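You operate a simulated robot arm through the tools that you are given. There is no shell and no other tool. Be economical: measure what you need, move in short steps, check, and stop when the job is done.

You run a simulated two-armed robot. Do the job below in one go: nothing can be reset, and whatever is moved stays where it is left.

Task
Strap the grey valve jacket tight and stand it on the skid for dispatch.
Fine: Hold the jacket while you draw the strap. Blue foam pad on the plywood skid, jacket on the pad, yellow bolt bag on the skid. Keep clean things off the floor. Pinch, break and dent nothing; leave nothing switched on. Set down upright: yellow bolt bag.
Where things are to end (x, y in the base frame): blue foam pad within 60 mm of [560, -890]; yellow bolt bag within 60 mm of [500, -610].

The check looks at the end state, three seconds after you hand in, the way a careful person would. Anything else that was tipped, shoved, dropped, spilled or broken makes it a failure.

Robot
Two 6-joint arms with two-finger parallel grippers on one trunk, on a base that drives. Base frame: it is fixed to the floor where the robot stands at the start and does not move with it; the origin is under the middle of the robot, x ahead of it, y to its left, z up; the surface under the hand at the start is at about z = 850. Lengths are in mm, angles in degrees, forces in N, time in s.
The left shoulder is at the start at [80, 216, 1610], the right one opposite. With the tool pointing down near the work surface each hand reaches from about 100 to 680 mm from the robot's upright axis, wherever it stands, measured 20 degrees to its own side. Places, roughly: blue foam pad top [500, -400, 900]; orange jacket strap [500, 0, 900]; plywood skid top [600, -800, 900]; yellow jacket strap [1000, 100, 900]. Payload 3.43 kg a hand.
Tool frame (each hand has its own): the origin (TCP) lies between the finger pads and is the grasp point; the fingertips stand 30 mm ahead of it; z points along the fingers, y is the line along which they close. Largest opening 94 mm; finger width 28, thickness 10; the body of the gripper, 50 by 96 mm, starts 55 mm behind the TCP.
Orientation is that of the tool frame in the base frame, as a unit quaternion [w, x, y, z]. With the fingers straight down and closing along the base's y, the tool's x points along the base's -x, its y along +y and its z along -z.

Tools
- The arms move only by the tool nudge_tool. It takes "left_rows", "right_rows" or both (then of equal length, played together; a hand with none holds still); each is a list of rows, each a list of 7 numbers: the shift along the base's x, y, z in mm, then the turn, a rotation vector about the base's x, y, z in degrees, then the opening, from 0 (shut) to 1 (fully open). In form: [[dx, dy, dz, ax, ay, az, jaw], ...]. A call has 1 to 12 rows; each row shifts and turns the commanded pose from where the row before left it. Each row takes 0.2 s and may step no farther than 50 mm and 8.6 degrees from the row before; otherwise, or with a gripper value out of range, the whole call is refused. Where a pose cannot be reached the arm comes as near as it can. A force on the tool above 40 N (or 10 N above the force at the start of the call, whichever is more), or a blocked arm, ends the call early, and 0.2 s more pass. The fingers move at their own pace (about 72 mm/s each) and stop on an object; they squeeze with about 23 N. The grip force told is the motor's: it shows also when the fingers shut on nothing. Time passes only in rows, and 0.2 s behind the last, so rows that do not move let the fingers close. It gives the time, the measured TCP pose, the force on the tool (base axes), the opening and the grip force at its end, in the units of the frame above (readings bear some noise), with the torque about the TCP (base axes, N m) and any sound that the robot's microphone picked up.
- Cameras (640 x 400 px; columns grow to the right, rows downward): "scene" is now at [107.4, -16.2, 1764.6]; the picture's right is [-0.22, -0.98, 0.00], its down [-0.76, 0.17, -0.62] and it looks along [0.61, -0.13, -0.78] (base axes); focal length 271 px, centre (320, 200). "left" rides on the left gripper at [76, -14, -102] in its tool frame; the picture's right is [0.18, 0.98, 0.00], its down [-0.75, 0.14, -0.64] and it looks along [-0.63, 0.12, 0.77] (tool axes); focal length 243 px, centre (320, 200). "right" rides on the right gripper at [76, 14, -102] in its tool frame; the picture's right is [-0.18, 0.98, 0.00], its down [-0.75, -0.14, -0.64] and it looks along [-0.63, -0.12, 0.77] (tool axes); focal length 243 px, centre (320, 200). There is no depth. A picture from a camera that has moved, and an enlarged one, comes with that camera's place and axes in the base frame and with its lens.
- get_image(camera): a new picture of that camera. The clock stands still meanwhile.
- lift_body(by): slides the trunk up (or, below 0, down) by that many mm; the arms and the scene camera ride with it, the base frame stays. It gives what a move gives, with no picture.
- base_move(legs): drives the robot by 1 to 6 legs, each [ahead, left, turn to the left] in mm, mm and degrees, along the robot's own axes; the way and the turn of a leg run together, so that a leg with both is an arc; at most 1500 mm and 180 degrees a leg. The arms and the cameras ride along, it lands a little off, and it stops where it bumps. It gives what a move gives.
- turn_head(pan, tilt): turns the head with the scene camera to pan (to the left, within 86 degrees either way) and tilt (down, from -29 to 69), counted from straight ahead of the robot. It gives what a move gives.
- enlarge(camera, box): a new picture of the part [left, top, right, bottom] of that camera's present view, enlarged. The clock stands still meanwhile.
- finish_job(): hands the job in; it is judged then, once.

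Go step by step. Nothing tells you exact positions but the pictures and the camera data: compare them with the known pose of the tool, close in by small moves and look again before you grip or let go. The budget is 120 turns and 88 pictures, counting those below and the enlarged ones. Unless the task says otherwise, let go and move clear before handing in, and close with one line.

The tools are called after ">>>" as a command line: name --argument value ..., lists and objects as JSON in quotes. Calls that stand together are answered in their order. nudge_tool: Moves the arms, as the interface text tells. Its arguments: {"type":"object","properties":{"left_rows":{"type":"array","items":{"type":"array","items":{"type":"number"}}},"right_rows":{"type":"array","items":{"type":"array","items":{"type":"number"}}}},"required":[]} The other tools are called the same way: lift_body (by) slides the trunk up or down; base_move (legs) drives the base; turn_head (pan, tilt) turns the head that bears the scene camera; get_image (camera) takes a picture; enlarge (camera, box) takes an enlarged picture of a part of a camera's view; finish_job () hands the job in.

At the start:

```text
t: 0.0
left_tool_pos: [634.9, -62.8, 1222.2]
left_ee_rot: [0.0, 0.0, 1.0, 0.0]
left_contact_force: [0.2, 0.0, -0.5]
left_moment: [-0.01, 0.0, 0.0]
left_width: 94.3
left_grip_force: 0.1
right_tool_pos: [320.0, -331.0, 999.4]
right_ee_rot: [0.0, 0.0, 1.0, 0.001]
right_contact_force: [-0.5, -0.5, 0.1]
right_moment: [0.01, -0.05, 0.01]
right_width: 94.0
right_grip_force: 0.0
trunk travel left (down, up): [-840.0, 0.0]
robot x, y, heading: [2.6, -1.6, 0.1]
head pan, tilt: [-12.4, 51.3]
```

scene: 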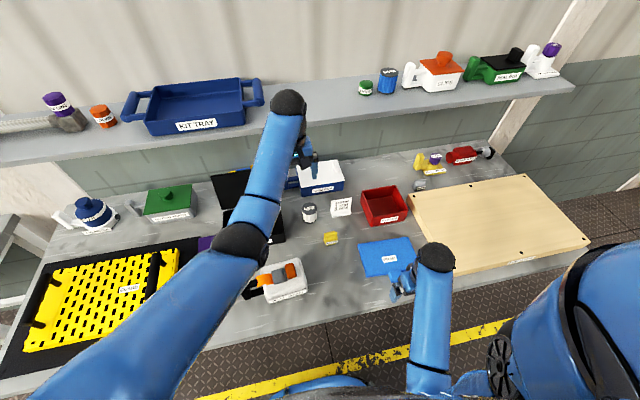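
right: 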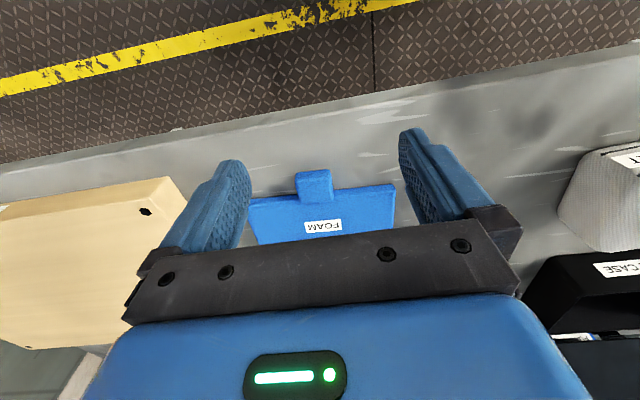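
left: 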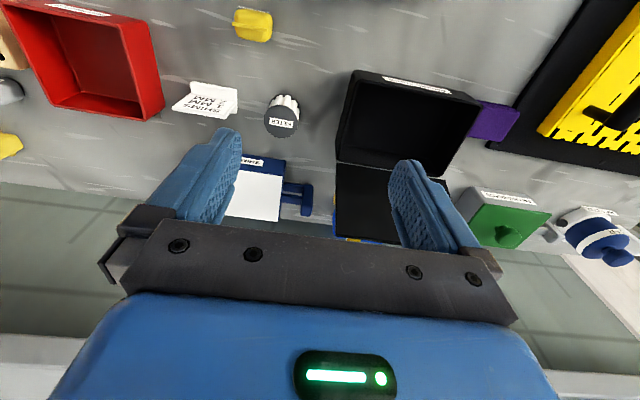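

I see a bench with the blue foam pad, the plywood skid to the right, and a grey jacket with an orange strap near the front middle. I'll look closer before I move anything.

>>> enlarge --camera "scene" --box '[220, 170, 420, 310]'

>>> enlarge --camera "scene" --box '[380, 130, 600, 290]'

>>> enlarge --camera "scene" --box '[30, 170, 240, 330]'

```text
2.86 times, centred on (320, 240) of scene
camera zoom: at [107.4, -16.2, 1764.6], right [-0.22, -0.98, 0.0], down [-0.76, 0.17, -0.62], along [0.61, -0.13, -0.78], focal length 775 px, centre (320, 86)
```

zoom: 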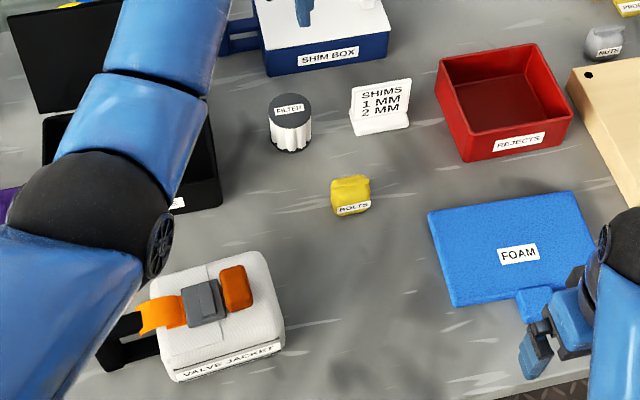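

```text
2.50 times, centred on (490, 210) of scene
camera zoom: at [107.4, -16.2, 1764.6], right [-0.22, -0.98, 0.0], down [-0.76, 0.17, -0.62], along [0.61, -0.13, -0.78], focal length 678 px, centre (-105, 175)
```

zoom: 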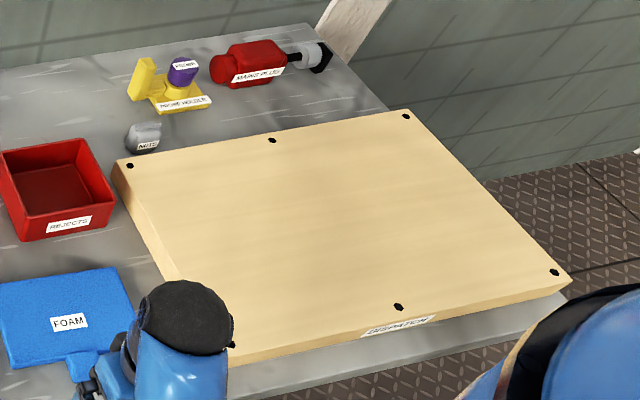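

```text
2.50 times, centred on (135, 250) of scene
camera zoom: at [107.4, -16.2, 1764.6], right [-0.22, -0.98, 0.0], down [-0.76, 0.17, -0.62], along [0.61, -0.13, -0.78], focal length 678 px, centre (782, 75)
```

zoom: 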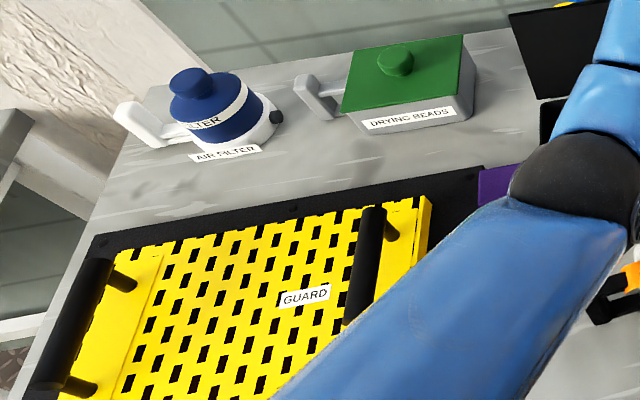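

Jacket near (500, 0) with orange strap through a buckle and a black handle on its left. I'll pull the left arm back to clear the scene view and put its camera over the jacket.

>>> nudge_tool --left_rows '[[-45, 5, 0, 0, 0, 0, 1], [-45, 10, 0, 0, 0, 0, 1], [-45, 10, 0, 0, 0, 0, 1], [-45, 10, 0, 0, 0, 0, 1], [-45, 10, 0, 0, 0, 0, 1], [-45, 10, 0, 0, 0, 0, 1], [-45, 10, 0, 0, 0, 0, 1]]'

>>> get_image --camera "left"

>>> get_image --camera "scene"

```text
t: 1.6
left_tool_pos: [430.7, -69.5, 1075.4]
left_ee_rot: [0.002, 0.0, 1.0, -0.001]
left_contact_force: [0.1, -0.3, -0.1]
left_moment: [-0.01, -0.02, -0.05]
left_width: 94.1
left_grip_force: 0.1
left hand out of reach, approached as far as the arm can: row 1, 2, 3, 4, 5, 6, 7
right_tool_pos: [319.6, -330.4, 1000.8]
right_ee_rot: [0.0, 0.0, 1.0, 0.001]
right_contact_force: [-0.5, 0.3, 0.2]
right_moment: [0.03, -0.05, 0.0]
right_width: 94.2
right_grip_force: 0.1
trunk travel left (down, up): [-840.0, 0.0]
robot x, y, heading: [-1.5, 2.1, -0.1]
head pan, tilt: [-12.4, 51.3]
```

```text
81 pictures are left
camera left: at [356.6, -82.2, 1176.2], right [-0.18, 0.98, 0.0], down [0.75, 0.14, 0.64], along [0.63, 0.12, -0.76], focal length 243 px, centre (320, 200)
```

left: 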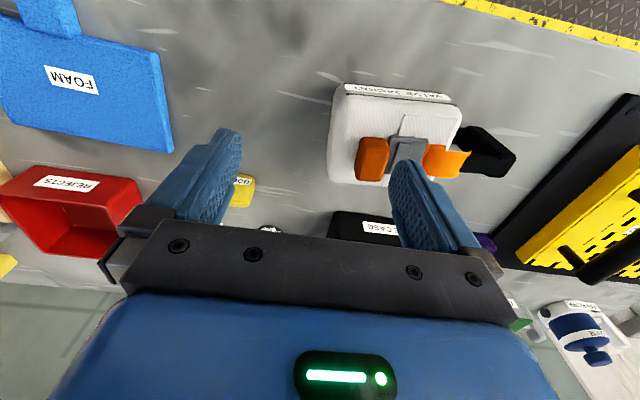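

```text
80 pictures are left
camera scene: at [105.3, -15.2, 1764.8], right [-0.22, -0.98, 0.0], down [-0.76, 0.17, -0.63], along [0.61, -0.14, -0.78], focal length 271 px, centre (320, 200)
```

scene: 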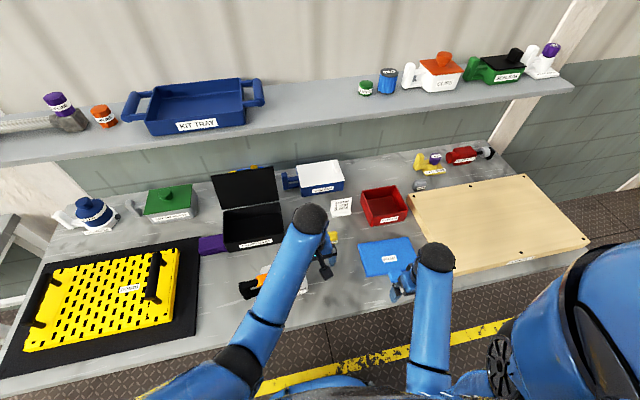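

The jacket is clearly visible in the left camera. I'll enlarge it there.

>>> enlarge --camera "left" --box '[310, 60, 530, 200]'

>>> enlarge --camera "scene" --box '[180, 150, 360, 300]'

```text
2.86 times, centred on (420, 130) of left
camera zoom: at [356.6, -82.2, 1176.2], right [-0.18, 0.98, 0.0], down [0.75, 0.14, 0.64], along [0.63, 0.12, -0.76], focal length 693 px, centre (34, 400)
```

zoom: 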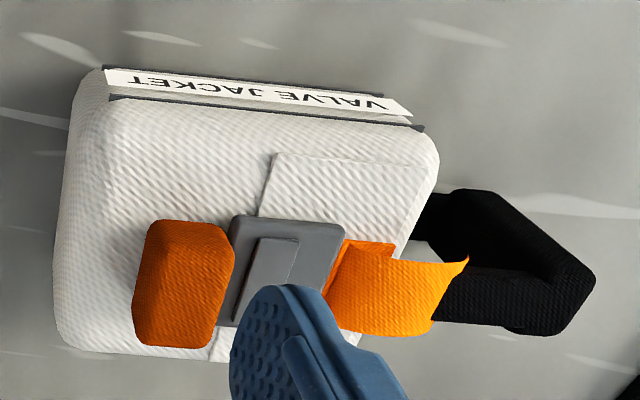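

```text
2.67 times, centred on (270, 225) of scene
camera zoom: at [105.3, -15.2, 1764.8], right [-0.22, -0.98, 0.0], down [-0.76, 0.17, -0.63], along [0.61, -0.14, -0.78], focal length 723 px, centre (453, 133)
```

zoom: 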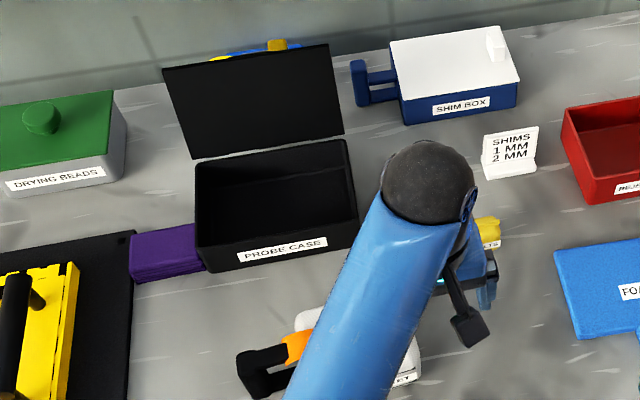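

The strap has a chunky orange tab on the −y side of the buckle and a free orange tail on the +y side. I'll view it from the +y side with the left hand camera rotated to find which one is the free pull end.

>>> nudge_tool --left_rows '[[10, 25, 0, 0, 0, -8, 1], [10, 25, 0, 0, 0, -8, 1], [10, 25, 0, 0, 0, -8, 1], [10, 25, 0, 0, 0, -8, 1], [10, 25, 0, 0, 0, -8, 1], [10, 25, 0, 0, 0, -8, 1], [10, 25, 0, 0, 0, -8, 1], [0, 25, 0, 0, 0, -8, 1], [0, 25, 0, 0, 0, -8, 1], [0, 25, 0, 0, 0, -8, 1], [0, 25, 0, 0, 0, -8, 1]]'

>>> get_image --camera "left"

>>> get_image --camera "scene"

```text
t: 4.0
left_tool_pos: [507.9, 207.5, 1062.1]
left_ee_rot: [0.001, 0.695, 0.719, 0.001]
left_contact_force: [-0.6, 0.0, 0.1]
left_moment: [0.0, -0.01, -0.05]
left_width: 94.4
left_grip_force: 0.1
left hand out of reach, approached as far as the arm can: row 2, 8
right_tool_pos: [320.1, -330.3, 999.3]
right_ee_rot: [0.0, 0.0, 1.0, 0.0]
right_contact_force: [0.6, -0.4, -0.3]
right_moment: [0.01, 0.03, 0.01]
right_width: 94.1
right_grip_force: 0.0
trunk travel left (down, up): [-840.0, 0.0]
robot x, y, heading: [0.6, -4.2, -0.2]
head pan, tilt: [-12.4, 51.3]
```

```text
77 pictures are left
camera left: at [492.0, 282.8, 1164.9], right [0.98, 0.22, 0.0], down [0.16, -0.75, 0.64], along [0.14, -0.63, -0.77], focal length 243 px, centre (320, 200)
```

left: 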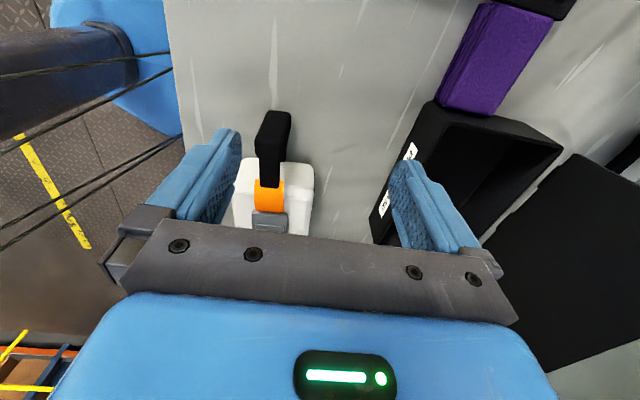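

```text
76 pictures are left
camera scene: at [107.5, -15.1, 1764.6], right [-0.22, -0.98, 0.0], down [-0.76, 0.17, -0.62], along [0.61, -0.14, -0.78], focal length 271 px, centre (320, 200)
```

scene: 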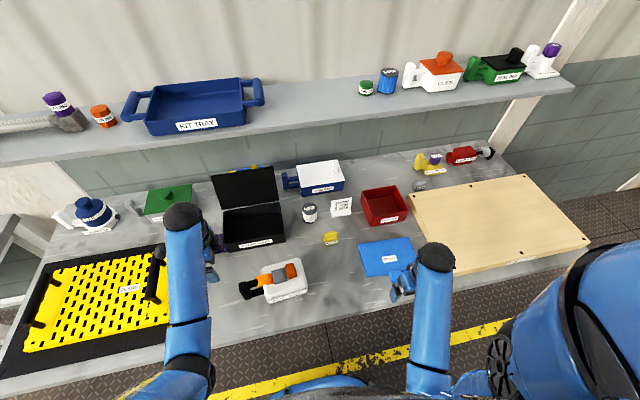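

>>> enlarge --camera "left" --box '[220, 100, 340, 240]'

>>> enlarge --camera "scene" --box '[230, 245, 330, 310]'

```text
2.86 times, centred on (280, 170) of left
camera zoom: at [492.0, 282.8, 1164.9], right [0.98, 0.22, 0.0], down [0.16, -0.75, 0.64], along [0.14, -0.63, -0.77], focal length 693 px, centre (434, 286)
```

zoom: 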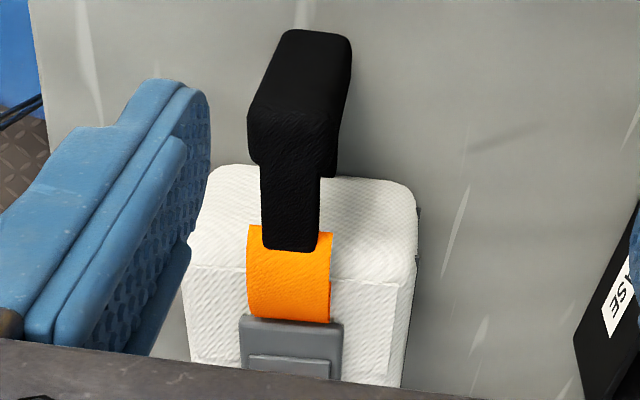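

```text
6.15 times, centred on (280, 278) of scene
camera zoom: at [107.5, -15.1, 1764.6], right [-0.22, -0.98, 0.0], down [-0.76, 0.17, -0.62], along [0.61, -0.14, -0.78], focal length 1669 px, centre (566, -277)
```

zoom: 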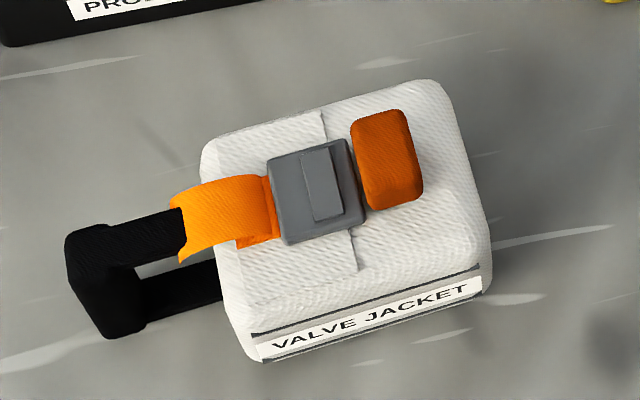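

The strap tab on the −y side looks like the pull tab, with the handle for holding on the +y side. I'll bring the right camera over it for a close look.

>>> nudge_tool --right_rows '[[0, 30, 20, 0, 0, 0, 1], [5, 45, 15, 0, 0, 0, 1], [5, 45, 15, 0, 0, 0, 1], [10, 45, 15, 0, 0, 0, 1], [10, 45, 15, 0, 0, 0, 1], [10, 45, 10, 0, 0, 0, 1], [10, 45, 10, 0, 0, 0, 1]]'

>>> get_image --camera "right"

```text
t: 5.6
left_tool_pos: [509.2, 206.8, 1063.3]
left_ee_rot: [0.001, 0.694, 0.72, -0.001]
left_contact_force: [0.4, 0.6, 0.7]
left_moment: [0.01, 0.05, 0.0]
left_width: 94.1
left_grip_force: 0.1
right_tool_pos: [367.1, -28.6, 1044.0]
right_ee_rot: [0.001, 0.0, 1.0, 0.001]
right_contact_force: [-0.1, 0.3, 0.3]
right_moment: [0.0, 0.02, 0.01]
right_width: 94.0
right_grip_force: 0.0
right hand out of reach, approached as far as the arm can: row 3, 4, 5, 6, 7
trunk travel left (down, up): [-840.0, 0.0]
robot x, y, heading: [-1.2, 0.1, 0.2]
head pan, tilt: [-12.4, 51.3]
```

```text
73 pictures are left
camera right: at [291.3, -14.3, 1146.3], right [0.18, 0.98, 0.0], down [0.75, -0.14, 0.64], along [0.63, -0.12, -0.77], focal length 243 px, centre (320, 200)
```

right: 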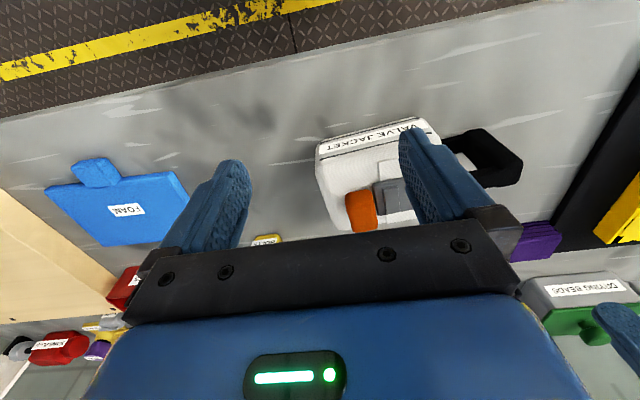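

Tab visible. I'll rotate the right hand 90° so it closes along x and views from the −y side.

>>> nudge_tool --right_rows '[[9, -14, 3, 0, 0, 8.2, 1], [9, -14, 3, 0, 0, 8.2, 1], [9, -14, 3, 0, 0, 8.2, 1], [9, -14, 3, 0, 0, 8.2, 1], [9, -14, 3, 0, 0, 8.2, 1], [9, -14, 0, 0, 0, 8.2, 1], [9, -10, 0, 0, 0, 8.2, 1], [9, -10, 0, 0, 0, 8.2, 1], [9, -10, 0, 0, 0, 8.2, 1], [9, -10, 0, 0, 0, 8.2, 1], [9, -10, 0, 0, 0, 8.2, 1]]'

>>> get_image --camera "right"

```text
t: 8.0
left_tool_pos: [509.5, 205.3, 1063.7]
left_ee_rot: [0.001, 0.695, 0.719, 0.001]
left_contact_force: [0.1, 0.4, -0.8]
left_moment: [0.01, 0.03, 0.0]
left_width: 93.9
left_grip_force: 0.0
right_tool_pos: [468.2, -165.0, 1044.5]
right_ee_rot: [0.001, 0.709, -0.705, -0.001]
right_contact_force: [0.8, -0.1, 0.0]
right_moment: [0.0, -0.03, 0.03]
right_width: 94.0
right_grip_force: 0.0
right hand out of reach, approached as far as the arm can: row 1, 3, 5
trunk travel left (down, up): [-840.0, 0.0]
robot x, y, heading: [1.0, -3.3, 0.2]
head pan, tilt: [-12.4, 51.3]
```

```text
72 pictures are left
camera right: at [454.7, -240.6, 1148.2], right [-0.98, 0.18, 0.0], down [0.14, 0.75, 0.64], along [0.11, 0.63, -0.77], focal length 243 px, centre (320, 200)
```

right: 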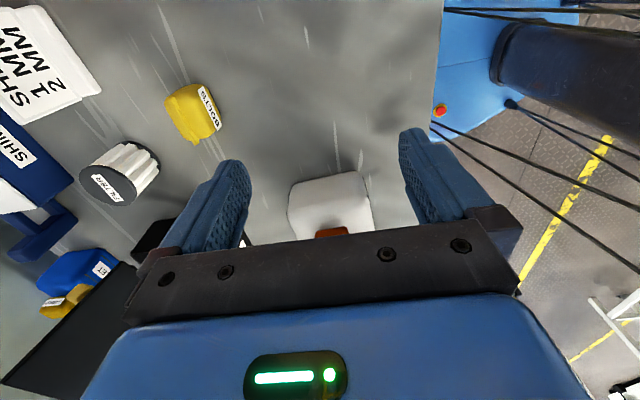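

The tab is just under the palm edge; I'll advance along +y to see it.

>>> nudge_tool --right_rows '[[0, 30, 0, 0, 0, 0, 1], [0, 30, 0, 0, 0, 0, 1], [0, 25, 0, 0, 0, 0, 1]]'

>>> enlarge --camera "right" --box '[220, 90, 440, 230]'

>>> enlarge --camera "scene" --box '[200, 220, 360, 320]'

```text
t: 8.8
left_tool_pos: [508.4, 206.6, 1062.5]
left_ee_rot: [0.0, 0.695, 0.719, 0.001]
left_contact_force: [-0.2, 0.4, 0.3]
left_moment: [0.03, 0.0, 0.0]
left_width: 94.0
left_grip_force: 0.1
right_tool_pos: [467.7, -80.0, 1044.4]
right_ee_rot: [0.001, 0.708, -0.706, 0.001]
right_contact_force: [-0.9, -0.6, 0.2]
right_moment: [0.03, -0.02, 0.03]
right_width: 94.0
right_grip_force: 0.0
trunk travel left (down, up): [-840.0, 0.0]
robot x, y, heading: [1.6, -0.7, 0.0]
head pan, tilt: [-12.4, 51.3]
```

```text
2.86 times, centred on (330, 160) of right
camera zoom: at [454.1, -154.1, 1147.6], right [-0.98, 0.18, 0.0], down [0.14, 0.75, 0.64], along [0.12, 0.63, -0.77], focal length 693 px, centre (291, 314)
```

zoom: 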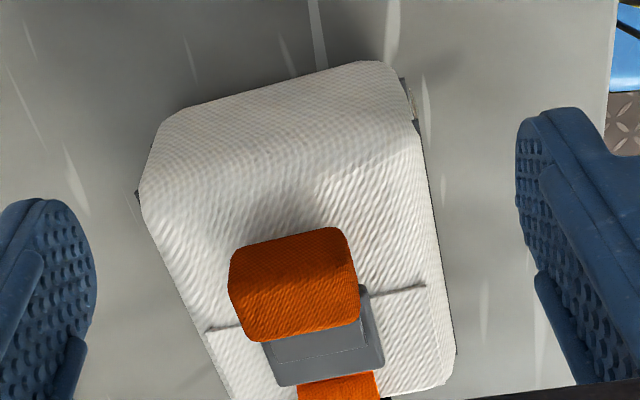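

```text
4.00 times, centred on (280, 270) of scene
camera zoom: at [107.7, -15.4, 1764.6], right [-0.22, -0.98, 0.0], down [-0.76, 0.17, -0.62], along [0.61, -0.13, -0.78], focal length 1085 px, centre (480, -80)
```

zoom: 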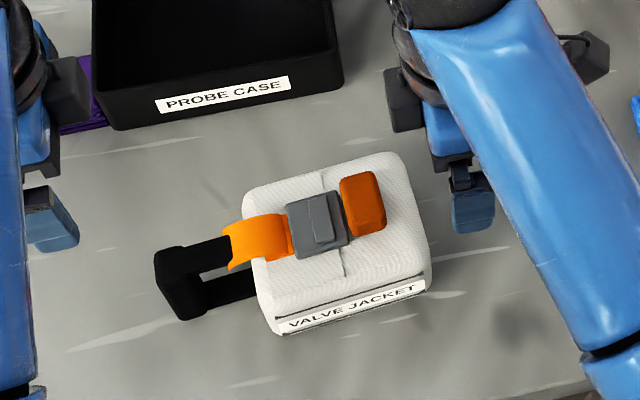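

The tab is a chunky block around (480, 0, ~955), about 40 mm along x. First the left hand: bring it above the handle's end bar, which I take to be near (470, 160, 940).

>>> nudge_tool --left_rows '[[-13, -15, -20, 0, 0, 0, 1], [-13, -15, -20, 0, 0, 0, 1], [-12, -15, -20, 0, 0, 0, 1]]'

>>> get_image --camera "left"

```text
t: 9.6
left_tool_pos: [467.9, 160.3, 1007.5]
left_ee_rot: [-0.001, 0.695, 0.719, 0.0]
left_contact_force: [-0.1, 0.6, -0.6]
left_moment: [-0.01, 0.0, -0.02]
left_width: 94.1
left_grip_force: 0.0
right_tool_pos: [467.3, -78.9, 1044.3]
right_ee_rot: [-0.001, 0.708, -0.706, 0.0]
right_contact_force: [0.4, 0.1, -0.4]
right_moment: [0.0, -0.01, 0.02]
right_width: 93.6
right_grip_force: 0.1
trunk travel left (down, up): [-840.0, 0.0]
robot x, y, heading: [-2.1, -2.3, -0.2]
head pan, tilt: [-12.4, 51.3]
```

```text
69 pictures are left
camera left: at [452.4, 235.7, 1107.8], right [0.98, 0.22, 0.0], down [0.17, -0.75, 0.64], along [0.14, -0.63, -0.77], focal length 243 px, centre (320, 200)
```

left: 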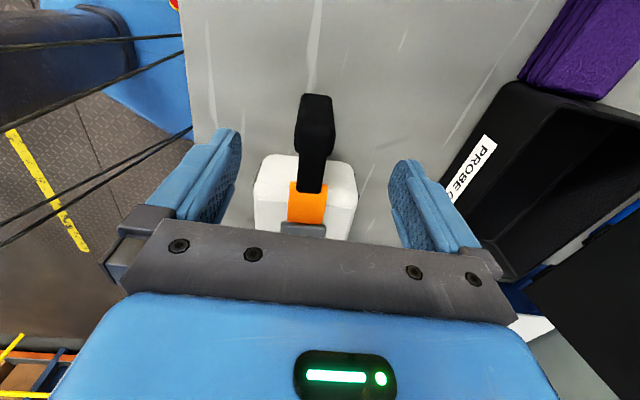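

The handle bar is near x=466, y≈145, top z≈950, between the fingers. I'll descend over it and check.

>>> nudge_tool --left_rows '[[0, -10, -20, 0, 0, 0, 1], [0, -8, -20, 0, 0, 0, 1]]'

>>> get_image --camera "left"

>>> enlarge --camera "scene" --box '[200, 220, 360, 320]'

```text
t: 10.2
left_tool_pos: [469.3, 142.3, 966.1]
left_ee_rot: [0.0, 0.694, 0.72, -0.001]
left_contact_force: [0.2, -0.2, -0.2]
left_moment: [0.0, 0.04, -0.04]
left_width: 94.0
left_grip_force: 0.2
right_tool_pos: [468.1, -79.6, 1044.6]
right_ee_rot: [0.001, 0.708, -0.706, 0.001]
right_contact_force: [1.0, 0.1, 0.8]
right_moment: [0.02, 0.01, 0.02]
right_width: 94.0
right_grip_force: 0.1
trunk travel left (down, up): [-840.0, 0.0]
robot x, y, heading: [-0.1, -4.1, -0.0]
head pan, tilt: [-12.4, 51.3]
```

```text
68 pictures are left
camera left: at [453.0, 217.5, 1067.9], right [0.98, 0.22, 0.0], down [0.17, -0.75, 0.64], along [0.14, -0.63, -0.77], focal length 243 px, centre (320, 200)
```

left: 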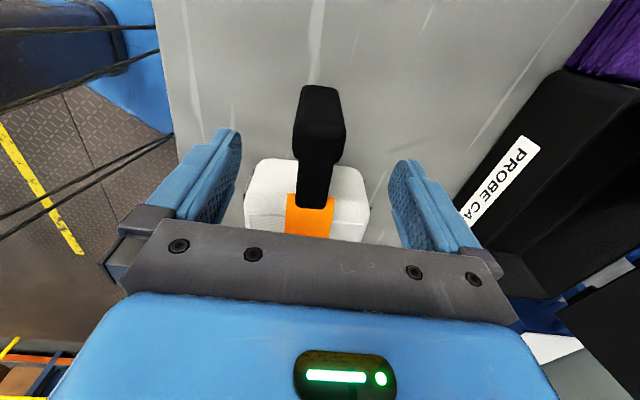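

```text
4.00 times, centred on (280, 270) of scene
camera zoom: at [107.5, -16.3, 1764.6], right [-0.22, -0.98, 0.0], down [-0.76, 0.17, -0.62], along [0.61, -0.13, -0.78], focal length 1085 px, centre (480, -80)
```

zoom: 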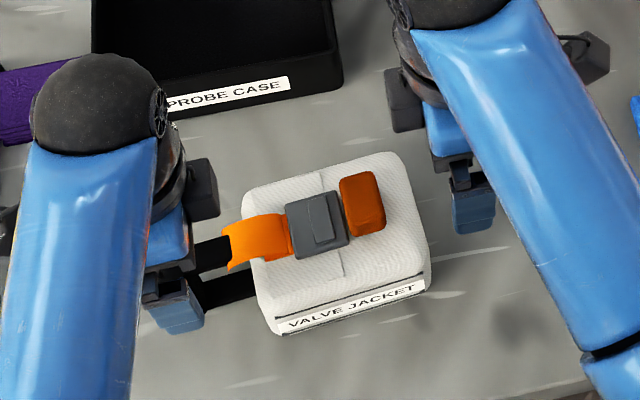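

Handle bar: x≈466, y 146–165, top z≈950. I'll lower onto it and close the left hand.

>>> nudge_tool --left_rows '[[-2, 4, -14, 0, 0, 0, 1], [-2, 4, -14, 0, 0, 0, 1], [0, 0, -13, 0, 0, 0, 1]]'

>>> get_image --camera "left"

```text
t: 11.0
left_tool_pos: [465.7, 150.4, 924.8]
left_ee_rot: [0.0, 0.694, 0.72, 0.001]
left_contact_force: [0.0, -0.8, 0.0]
left_moment: [0.0, -0.01, 0.01]
left_width: 93.7
left_grip_force: 0.0
right_tool_pos: [467.8, -79.4, 1044.6]
right_ee_rot: [0.0, 0.708, -0.706, -0.001]
right_contact_force: [-0.4, 0.6, -0.1]
right_moment: [-0.04, 0.02, -0.01]
right_width: 94.0
right_grip_force: 0.1
trunk travel left (down, up): [-840.0, 0.0]
robot x, y, heading: [1.7, 1.0, 0.0]
head pan, tilt: [-12.4, 51.3]
```

```text
66 pictures are left
camera left: at [449.3, 226.2, 1026.6], right [0.98, 0.22, 0.0], down [0.17, -0.75, 0.64], along [0.14, -0.63, -0.77], focal length 243 px, centre (320, 200)
```

left: 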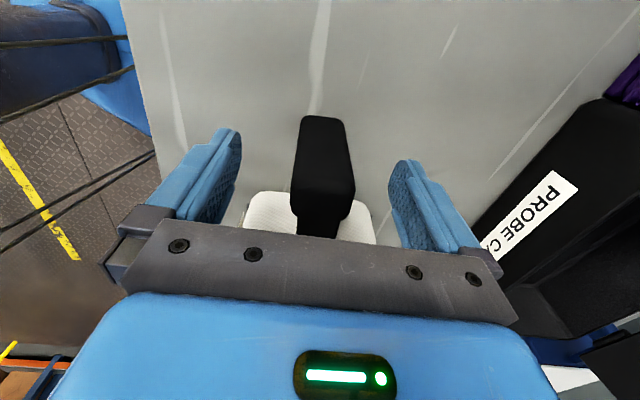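

The bar is centred between the fingers. Closing the left hand on it.

>>> nudge_tool --left_rows '[[1, 0, 0, 0, 0, 0, 0.4], [0, 0, 0, 0, 0, 0, 0.2], [0, 0, 0, 0, 0, 0, 0], [0, 0, 0, 0, 0, 0, 0]]'

>>> enlarge --camera "right" --box '[220, 90, 440, 230]'

```text
t: 12.0
left_tool_pos: [465.7, 150.4, 924.2]
left_ee_rot: [0.0, 0.695, 0.719, 0.0]
left_contact_force: [1.4, 0.5, -0.4]
left_moment: [-0.06, -0.03, 0.29]
left_width: 37.5
left_grip_force: 23.2
right_tool_pos: [468.9, -78.6, 1044.0]
right_ee_rot: [0.0, 0.708, -0.706, 0.0]
right_contact_force: [0.2, 0.1, 0.5]
right_moment: [0.03, 0.01, 0.04]
right_width: 93.9
right_grip_force: 0.1
trunk travel left (down, up): [-840.0, 0.0]
robot x, y, heading: [-0.9, 1.2, 0.0]
head pan, tilt: [-12.4, 51.3]
```

```text
2.86 times, centred on (330, 160) of right
camera zoom: at [454.0, -154.7, 1147.4], right [-0.98, 0.18, 0.0], down [0.14, 0.75, 0.64], along [0.12, 0.63, -0.77], focal length 693 px, centre (291, 314)
```

zoom: 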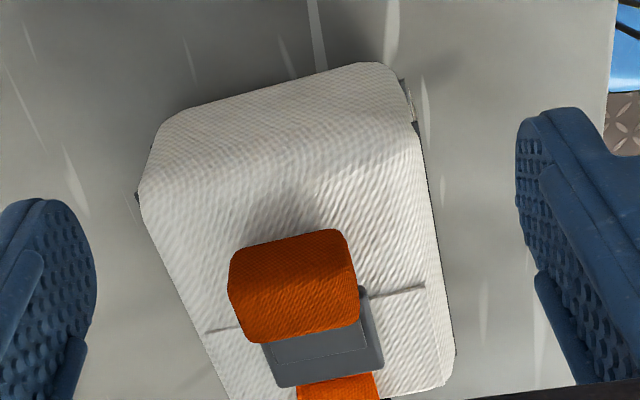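

The left hand holds the handle. Now bring the right hand over the tab.

>>> nudge_tool --right_rows '[[4, 25, -8, 0, 0, 0, 0.9], [4, 25, -8, 0, 0, 0, 0.8], [4, 15, -8, 0, 0, 0, 0.75]]'

>>> get_image --camera "right"

>>> enlarge --camera "scene" --box '[200, 220, 360, 320]'

```text
t: 12.8
left_tool_pos: [465.5, 150.1, 924.1]
left_ee_rot: [-0.001, 0.694, 0.72, 0.0]
left_contact_force: [1.1, 0.0, 0.7]
left_moment: [-0.08, 0.04, 0.25]
left_width: 37.2
left_grip_force: 22.6
right_tool_pos: [479.5, -14.8, 1021.0]
right_ee_rot: [0.0, 0.708, -0.706, 0.001]
right_contact_force: [-0.5, 0.4, 0.8]
right_moment: [0.01, 0.03, 0.04]
right_width: 70.3
right_grip_force: 0.2
trunk travel left (down, up): [-840.0, 0.0]
robot x, y, heading: [5.2, 3.5, 0.2]
head pan, tilt: [-12.4, 51.3]
```

```text
64 pictures are left
camera right: at [466.1, -89.9, 1123.9], right [-0.98, 0.18, 0.0], down [0.14, 0.75, 0.64], along [0.12, 0.63, -0.77], focal length 243 px, centre (320, 200)
```

right: 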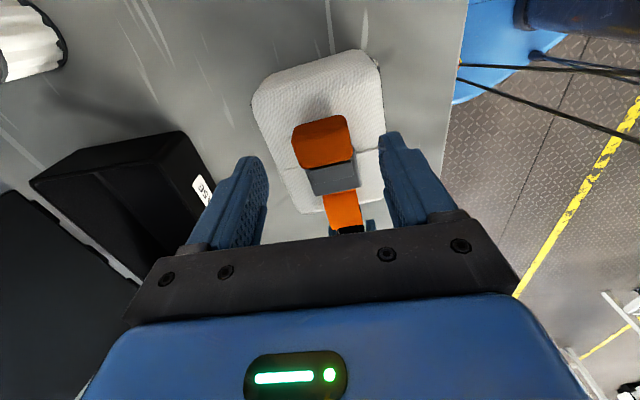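

```text
4.00 times, centred on (280, 270) of scene
camera zoom: at [107.9, -15.8, 1764.5], right [-0.22, -0.98, 0.0], down [-0.76, 0.17, -0.62], along [0.61, -0.13, -0.78], focal length 1085 px, centre (480, -80)
```

zoom: 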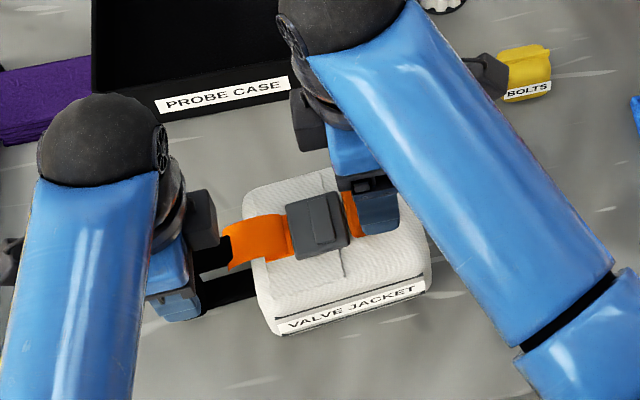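

The tab is centred at about (478, 4, 940). Moving over it and part-way down.

>>> nudge_tool --right_rows '[[0, 8, -15, 0, 0, 0, 0.75], [-1, 7, -15, 0, 0, 0, 0.75], [0, 0, -10, 0, 0, 0, 0.75]]'

>>> enlarge --camera "right" --box '[220, 60, 440, 240]'

>>> enlarge --camera "scene" --box '[240, 240, 320, 300]'

```text
t: 13.6
left_tool_pos: [466.7, 150.2, 924.7]
left_ee_rot: [0.0, 0.694, 0.72, 0.0]
left_contact_force: [2.3, 0.3, 0.0]
left_moment: [-0.04, 0.04, 0.3]
left_width: 37.0
left_grip_force: 22.8
right_tool_pos: [478.0, 0.6, 981.1]
right_ee_rot: [0.0, 0.708, -0.706, 0.0]
right_contact_force: [0.1, -0.4, -0.2]
right_moment: [0.0, 0.0, 0.01]
right_width: 70.7
right_grip_force: 0.0
trunk travel left (down, up): [-840.0, 0.0]
robot x, y, heading: [1.0, 1.2, -0.1]
head pan, tilt: [-12.4, 51.3]
```

```text
2.22 times, centred on (330, 150) of right
camera zoom: at [465.7, -75.1, 1084.3], right [-0.98, 0.18, 0.0], down [0.14, 0.75, 0.64], along [0.12, 0.63, -0.77], focal length 539 px, centre (298, 311)
```

zoom: 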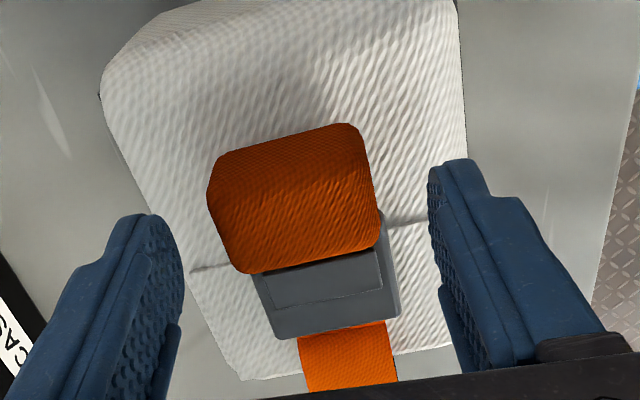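

```text
6.67 times, centred on (280, 270) of scene
camera zoom: at [107.9, -16.0, 1764.5], right [-0.22, -0.98, 0.0], down [-0.76, 0.17, -0.62], along [0.61, -0.13, -0.78], focal length 1808 px, centre (587, -267)
```

zoom: 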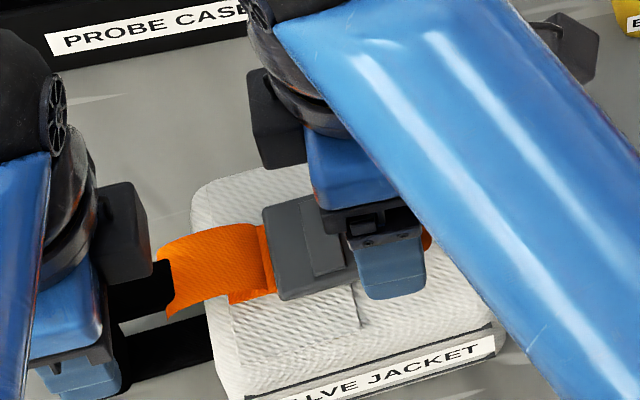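

The tab is centred under the hand. I'll lower slowly, watching the force.

>>> nudge_tool --right_rows '[[0, 0, -5, 0, 0, 0, 0.75], [0, 0, -5, 0, 0, 0, 0.75], [0, 0, -5, 0, 0, 0, 0.75]]'

>>> enlarge --camera "right" --box '[220, 60, 440, 240]'

```text
t: 14.4
left_tool_pos: [466.3, 150.7, 924.4]
left_ee_rot: [0.0, 0.695, 0.719, 0.0]
left_contact_force: [1.5, 0.7, -0.3]
left_moment: [-0.01, 0.0, 0.24]
left_width: 37.1
left_grip_force: 23.4
right_tool_pos: [478.6, -0.1, 966.0]
right_ee_rot: [0.0, 0.708, -0.706, 0.0]
right_contact_force: [-0.6, 0.8, 0.2]
right_moment: [-0.01, 0.0, -0.01]
right_width: 70.5
right_grip_force: 0.1
trunk travel left (down, up): [-840.0, 0.0]
robot x, y, heading: [-2.0, 0.5, -0.1]
head pan, tilt: [-12.4, 51.3]
```

```text
2.22 times, centred on (330, 150) of right
camera zoom: at [465.5, -75.2, 1068.8], right [-0.98, 0.18, 0.0], down [0.14, 0.75, 0.64], along [0.12, 0.63, -0.77], focal length 539 px, centre (298, 311)
```

zoom: 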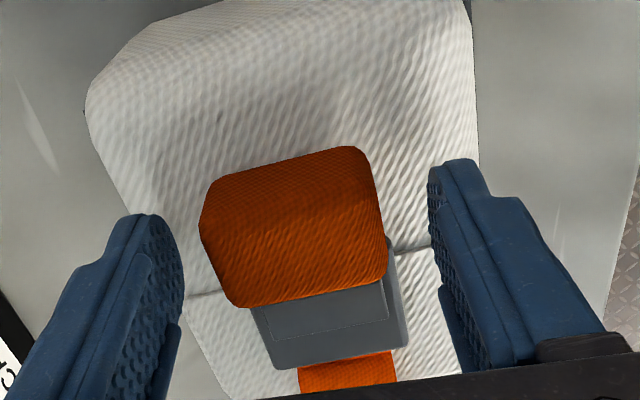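

Tips are level with the tab's middle. Lower a bit more and close gently.

>>> nudge_tool --right_rows '[[0, 0, -4, 0, 0, 0, 0.75], [0, 0, -4, 0, 0, 0, 0.6], [0, 0, 0, 0, 0, 0, 0.4], [0, 0, 0, 0, 0, 0, 0.2], [0, 0, 0, 0, 0, 0, 0.1]]'

>>> enlarge --camera "right" --box '[220, 60, 440, 240]'

```text
t: 15.6
left_tool_pos: [466.8, 149.6, 924.9]
left_ee_rot: [0.0, 0.695, 0.719, 0.001]
left_contact_force: [7.1, -0.1, -1.3]
left_moment: [0.37, 0.13, 0.63]
left_width: 37.2
left_grip_force: 23.2
right_tool_pos: [478.2, -0.6, 957.8]
right_ee_rot: [0.001, 0.709, -0.705, 0.0]
right_contact_force: [-7.7, -1.7, 6.3]
right_moment: [0.09, 0.07, 0.47]
right_width: 49.0
right_grip_force: 23.4
trunk travel left (down, up): [-840.0, 0.0]
robot x, y, heading: [1.3, -1.6, -0.0]
head pan, tilt: [-12.4, 51.3]
```

```text
2.22 times, centred on (330, 150) of right
camera zoom: at [465.2, -75.4, 1061.2], right [-0.98, 0.18, 0.0], down [0.14, 0.75, 0.64], along [0.11, 0.63, -0.77], focal length 539 px, centre (298, 311)
```

zoom: 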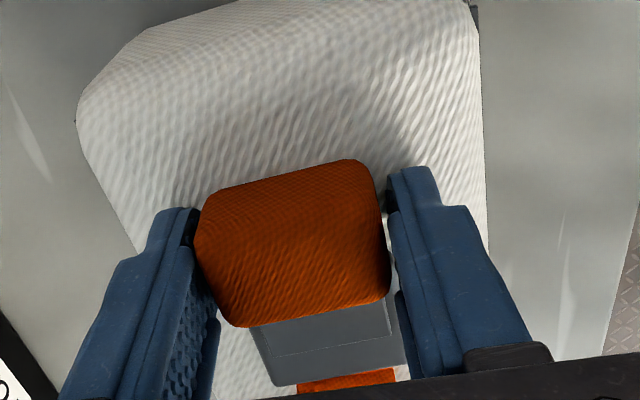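

Both hands have hold. Now draw the strap in −y in short steps while the left stays put.

>>> nudge_tool --right_rows '[[0, -5, 1, 0, 0, 0, 0], [0, -5, 1, 0, 0, 0, 0], [0, -5, 0, 0, 0, 0, 0], [0, -5, 0, 0, 0, 0, 0]]'

>>> enlarge --camera "right" --box '[220, 60, 440, 240]'

>>> enlarge --camera "scene" --box '[240, 240, 320, 300]'

```text
t: 16.6
left_tool_pos: [467.5, 149.1, 925.9]
left_ee_rot: [0.0, 0.694, 0.72, 0.0]
left_contact_force: [2.4, -3.9, 5.3]
left_moment: [-0.73, -0.08, 0.44]
left_width: 37.1
left_grip_force: 22.9
right_tool_pos: [479.5, -20.9, 961.0]
right_ee_rot: [0.002, 0.709, -0.706, 0.0]
right_contact_force: [-2.6, 3.5, -4.2]
right_moment: [-0.21, 0.08, -0.02]
right_width: 48.9
right_grip_force: 23.3
trunk travel left (down, up): [-840.0, 0.0]
robot x, y, heading: [-0.7, -0.0, -0.0]
head pan, tilt: [-12.4, 51.3]
```

```text
2.22 times, centred on (330, 150) of right
camera zoom: at [465.6, -95.4, 1062.9], right [-0.98, 0.18, 0.0], down [0.14, 0.75, 0.64], along [0.11, 0.63, -0.77], focal length 539 px, centre (298, 311)
```

zoom: 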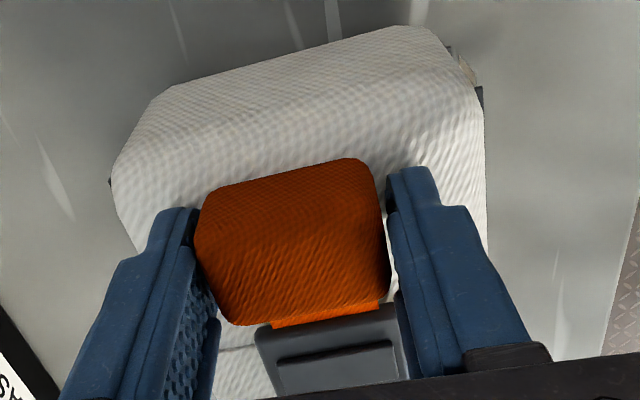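

```text
6.67 times, centred on (280, 270) of scene
camera zoom: at [108.1, -16.0, 1764.5], right [-0.22, -0.98, 0.0], down [-0.76, 0.17, -0.62], along [0.61, -0.13, -0.78], focal length 1808 px, centre (587, -267)
```

zoom: 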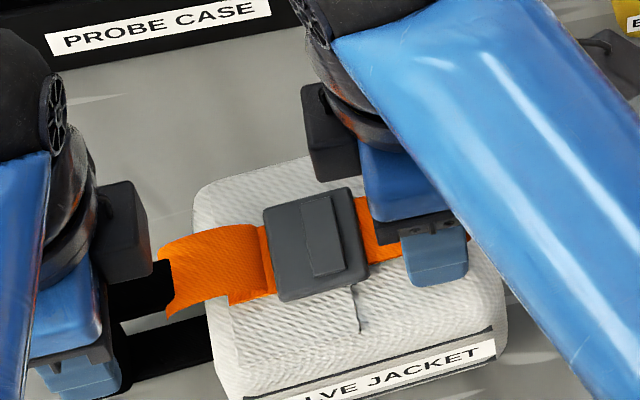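

The strap is running through the buckle, jacket still. I'll continue until it tightens.

>>> nudge_tool --right_rows '[[0, -4, 0, 0, 0, 0, 0], [0, -4, 0, 0, 0, 0, 0], [0, -4, 0, 0, 0, 0, 0], [0, -4, 0, 0, 0, 0, 0], [0, -4, 0, 0, 0, 0, 0]]'

>>> enlarge --camera "scene" --box '[240, 240, 320, 300]'

```text
t: 17.8
left_tool_pos: [466.0, 151.3, 924.2]
left_ee_rot: [-0.001, 0.695, 0.719, 0.0]
left_contact_force: [4.1, -1.7, 0.4]
left_moment: [0.2, 0.11, 0.45]
left_width: 36.9
left_grip_force: 22.6
right_tool_pos: [479.6, -40.6, 960.8]
right_ee_rot: [0.0, 0.708, -0.706, 0.0]
right_contact_force: [-3.4, 1.2, 0.4]
right_moment: [0.33, 0.04, 0.3]
right_width: 48.9
right_grip_force: 22.6
trunk travel left (down, up): [-840.0, 0.0]
robot x, y, heading: [-0.0, -2.8, 0.2]
head pan, tilt: [-12.4, 51.3]
```

```text
6.67 times, centred on (280, 270) of scene
camera zoom: at [107.9, -16.1, 1764.5], right [-0.22, -0.98, 0.0], down [-0.76, 0.17, -0.62], along [0.61, -0.13, -0.78], focal length 1808 px, centre (587, -267)
```

zoom: 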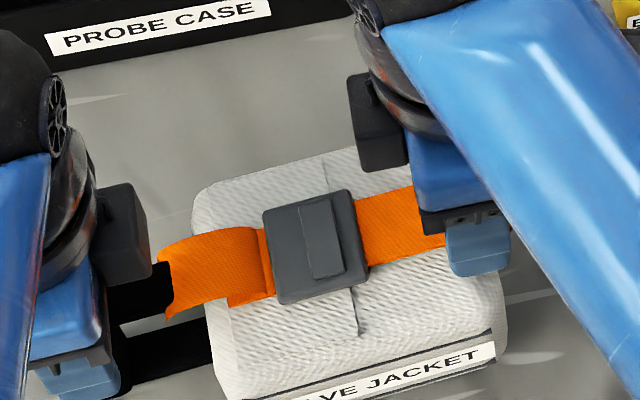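

Still low resistance; drawing further.

>>> nudge_tool --right_rows '[[0, -4, 0, 0, 0, 0, 0], [0, -4, 0, 0, 0, 0, 0], [0, -4, 0, 0, 0, 0, 0], [0, -4, 0, 0, 0, 0, 0], [0, -4, 0, 0, 0, 0, 0], [0, -4, 0, 0, 0, 0, 0]]'

>>> enlarge --camera "scene" --box '[240, 240, 320, 300]'

```text
t: 19.2
left_tool_pos: [466.5, 150.9, 924.0]
left_ee_rot: [0.0, 0.695, 0.719, 0.001]
left_contact_force: [-0.4, -2.3, -0.2]
left_moment: [0.14, 0.12, 0.08]
left_width: 36.9
left_grip_force: 22.7
right_tool_pos: [479.9, -62.9, 960.0]
right_ee_rot: [0.001, 0.708, -0.706, 0.0]
right_contact_force: [0.3, 2.4, 0.7]
right_moment: [0.38, -0.06, -0.17]
right_width: 48.1
right_grip_force: 23.6
trunk travel left (down, up): [-840.0, 0.0]
robot x, y, heading: [0.1, 0.3, -0.1]
head pan, tilt: [-12.4, 51.3]
```

```text
6.67 times, centred on (280, 270) of scene
camera zoom: at [108.0, -16.1, 1764.5], right [-0.22, -0.98, 0.0], down [-0.76, 0.17, -0.62], along [0.61, -0.13, -0.78], focal length 1808 px, centre (587, -267)
```

zoom: 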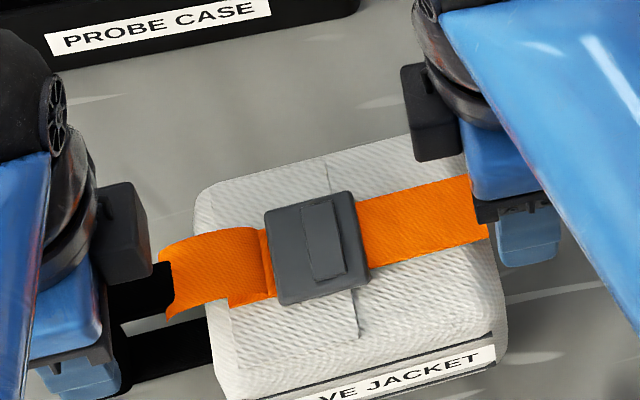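

>>> nudge_tool --right_rows '[[0, -4, 0, 0, 0, 0, 0], [0, -4, 0, 0, 0, 0, 0], [0, -4, 0, 0, 0, 0, 0], [0, -4, 0, 0, 0, 0, 0], [0, -4, 0, 0, 0, 0, 0]]'

>>> enlarge --camera "scene" --box '[240, 240, 320, 300]'

>>> enlarge --camera "right" --box '[220, 60, 440, 240]'

```text
t: 20.4
left_tool_pos: [466.5, 148.6, 924.7]
left_ee_rot: [0.002, 0.695, 0.719, -0.001]
left_contact_force: [1.2, -25.6, 0.5]
left_moment: [0.53, 0.24, 0.5]
left_width: 36.5
left_grip_force: 23.0
right_tool_pos: [478.1, -83.0, 959.4]
right_ee_rot: [-0.001, 0.708, -0.706, -0.001]
right_contact_force: [-1.8, 25.0, -0.5]
right_moment: [-0.18, -0.24, -0.52]
right_width: 47.9
right_grip_force: 23.5
trunk travel left (down, up): [-840.0, 0.0]
robot x, y, heading: [-0.3, -0.9, 0.1]
head pan, tilt: [-12.4, 51.3]
```

```text
6.67 times, centred on (280, 270) of scene
camera zoom: at [107.9, -16.2, 1764.5], right [-0.22, -0.98, 0.0], down [-0.76, 0.17, -0.62], along [0.61, -0.13, -0.78], focal length 1808 px, centre (587, -267)
```

zoom: 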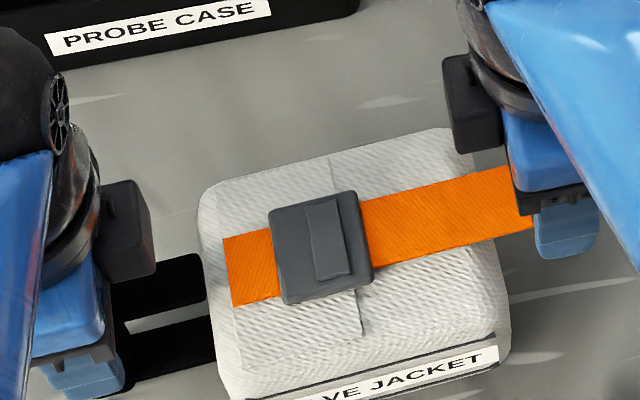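

```text
2.22 times, centred on (330, 150) of right
camera zoom: at [465.5, -157.9, 1062.9], right [-0.98, 0.18, 0.0], down [0.14, 0.75, 0.65], along [0.11, 0.64, -0.76], focal length 539 px, centre (298, 311)
```

zoom: 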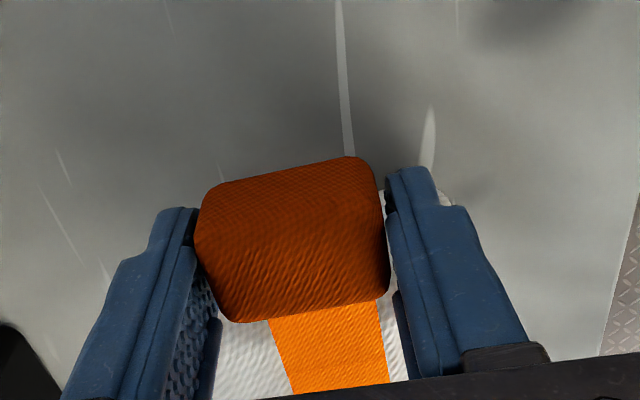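

The slack loop on the +y side has gone flat and the force rose to 25 N: tight. Now ease off and release the tab.

>>> nudge_tool --right_rows '[[0, 3, 0, 0, 0, 0, 0], [0, 0, 0, 0, 0, 0, 0.3], [0, 0, 0, 0, 0, 0, 0.6], [0, 0, 0, 0, 0, 0, 0.8], [0, 0, 0, 0, 0, 0, 0.8]]'

>>> enlarge --camera "scene" --box '[220, 230, 340, 310]'

>>> enlarge --camera "right" --box '[220, 60, 440, 240]'

```text
t: 21.6
left_tool_pos: [466.1, 150.0, 923.8]
left_ee_rot: [0.0, 0.695, 0.719, 0.0]
left_contact_force: [-0.5, 2.1, 0.9]
left_moment: [0.42, 0.01, 0.01]
left_width: 36.3
left_grip_force: 23.0
right_tool_pos: [479.5, -79.9, 959.7]
right_ee_rot: [0.001, 0.709, -0.705, 0.0]
right_contact_force: [-0.3, 0.7, -0.8]
right_moment: [-0.01, 0.0, 0.04]
right_width: 75.2
right_grip_force: 0.0
trunk travel left (down, up): [-840.0, 0.0]
robot x, y, heading: [-1.2, 4.5, 0.1]
head pan, tilt: [-12.4, 51.3]
```

```text
5.00 times, centred on (280, 270) of scene
camera zoom: at [107.4, -15.6, 1764.6], right [-0.22, -0.98, 0.0], down [-0.76, 0.17, -0.62], along [0.61, -0.13, -0.78], focal length 1356 px, centre (520, -150)
```

zoom: 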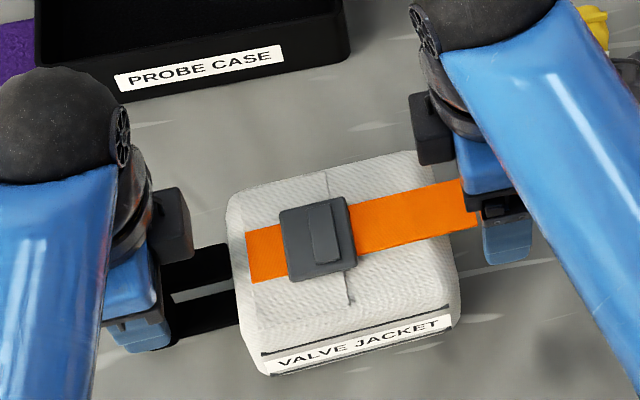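

```text
2.22 times, centred on (330, 150) of right
camera zoom: at [465.3, -155.7, 1063.1], right [-0.98, 0.18, 0.0], down [0.14, 0.75, 0.64], along [0.12, 0.63, -0.77], focal length 539 px, centre (298, 311)
```

zoom: 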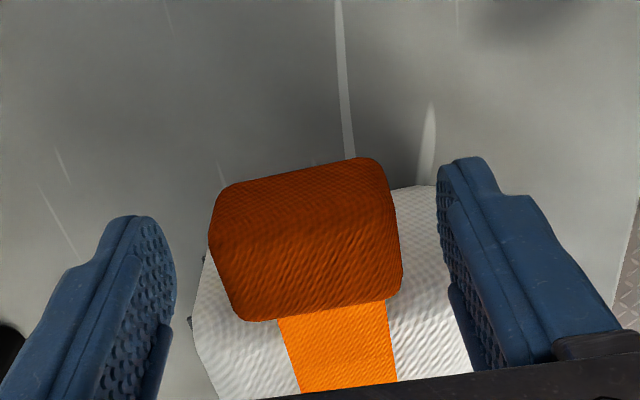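

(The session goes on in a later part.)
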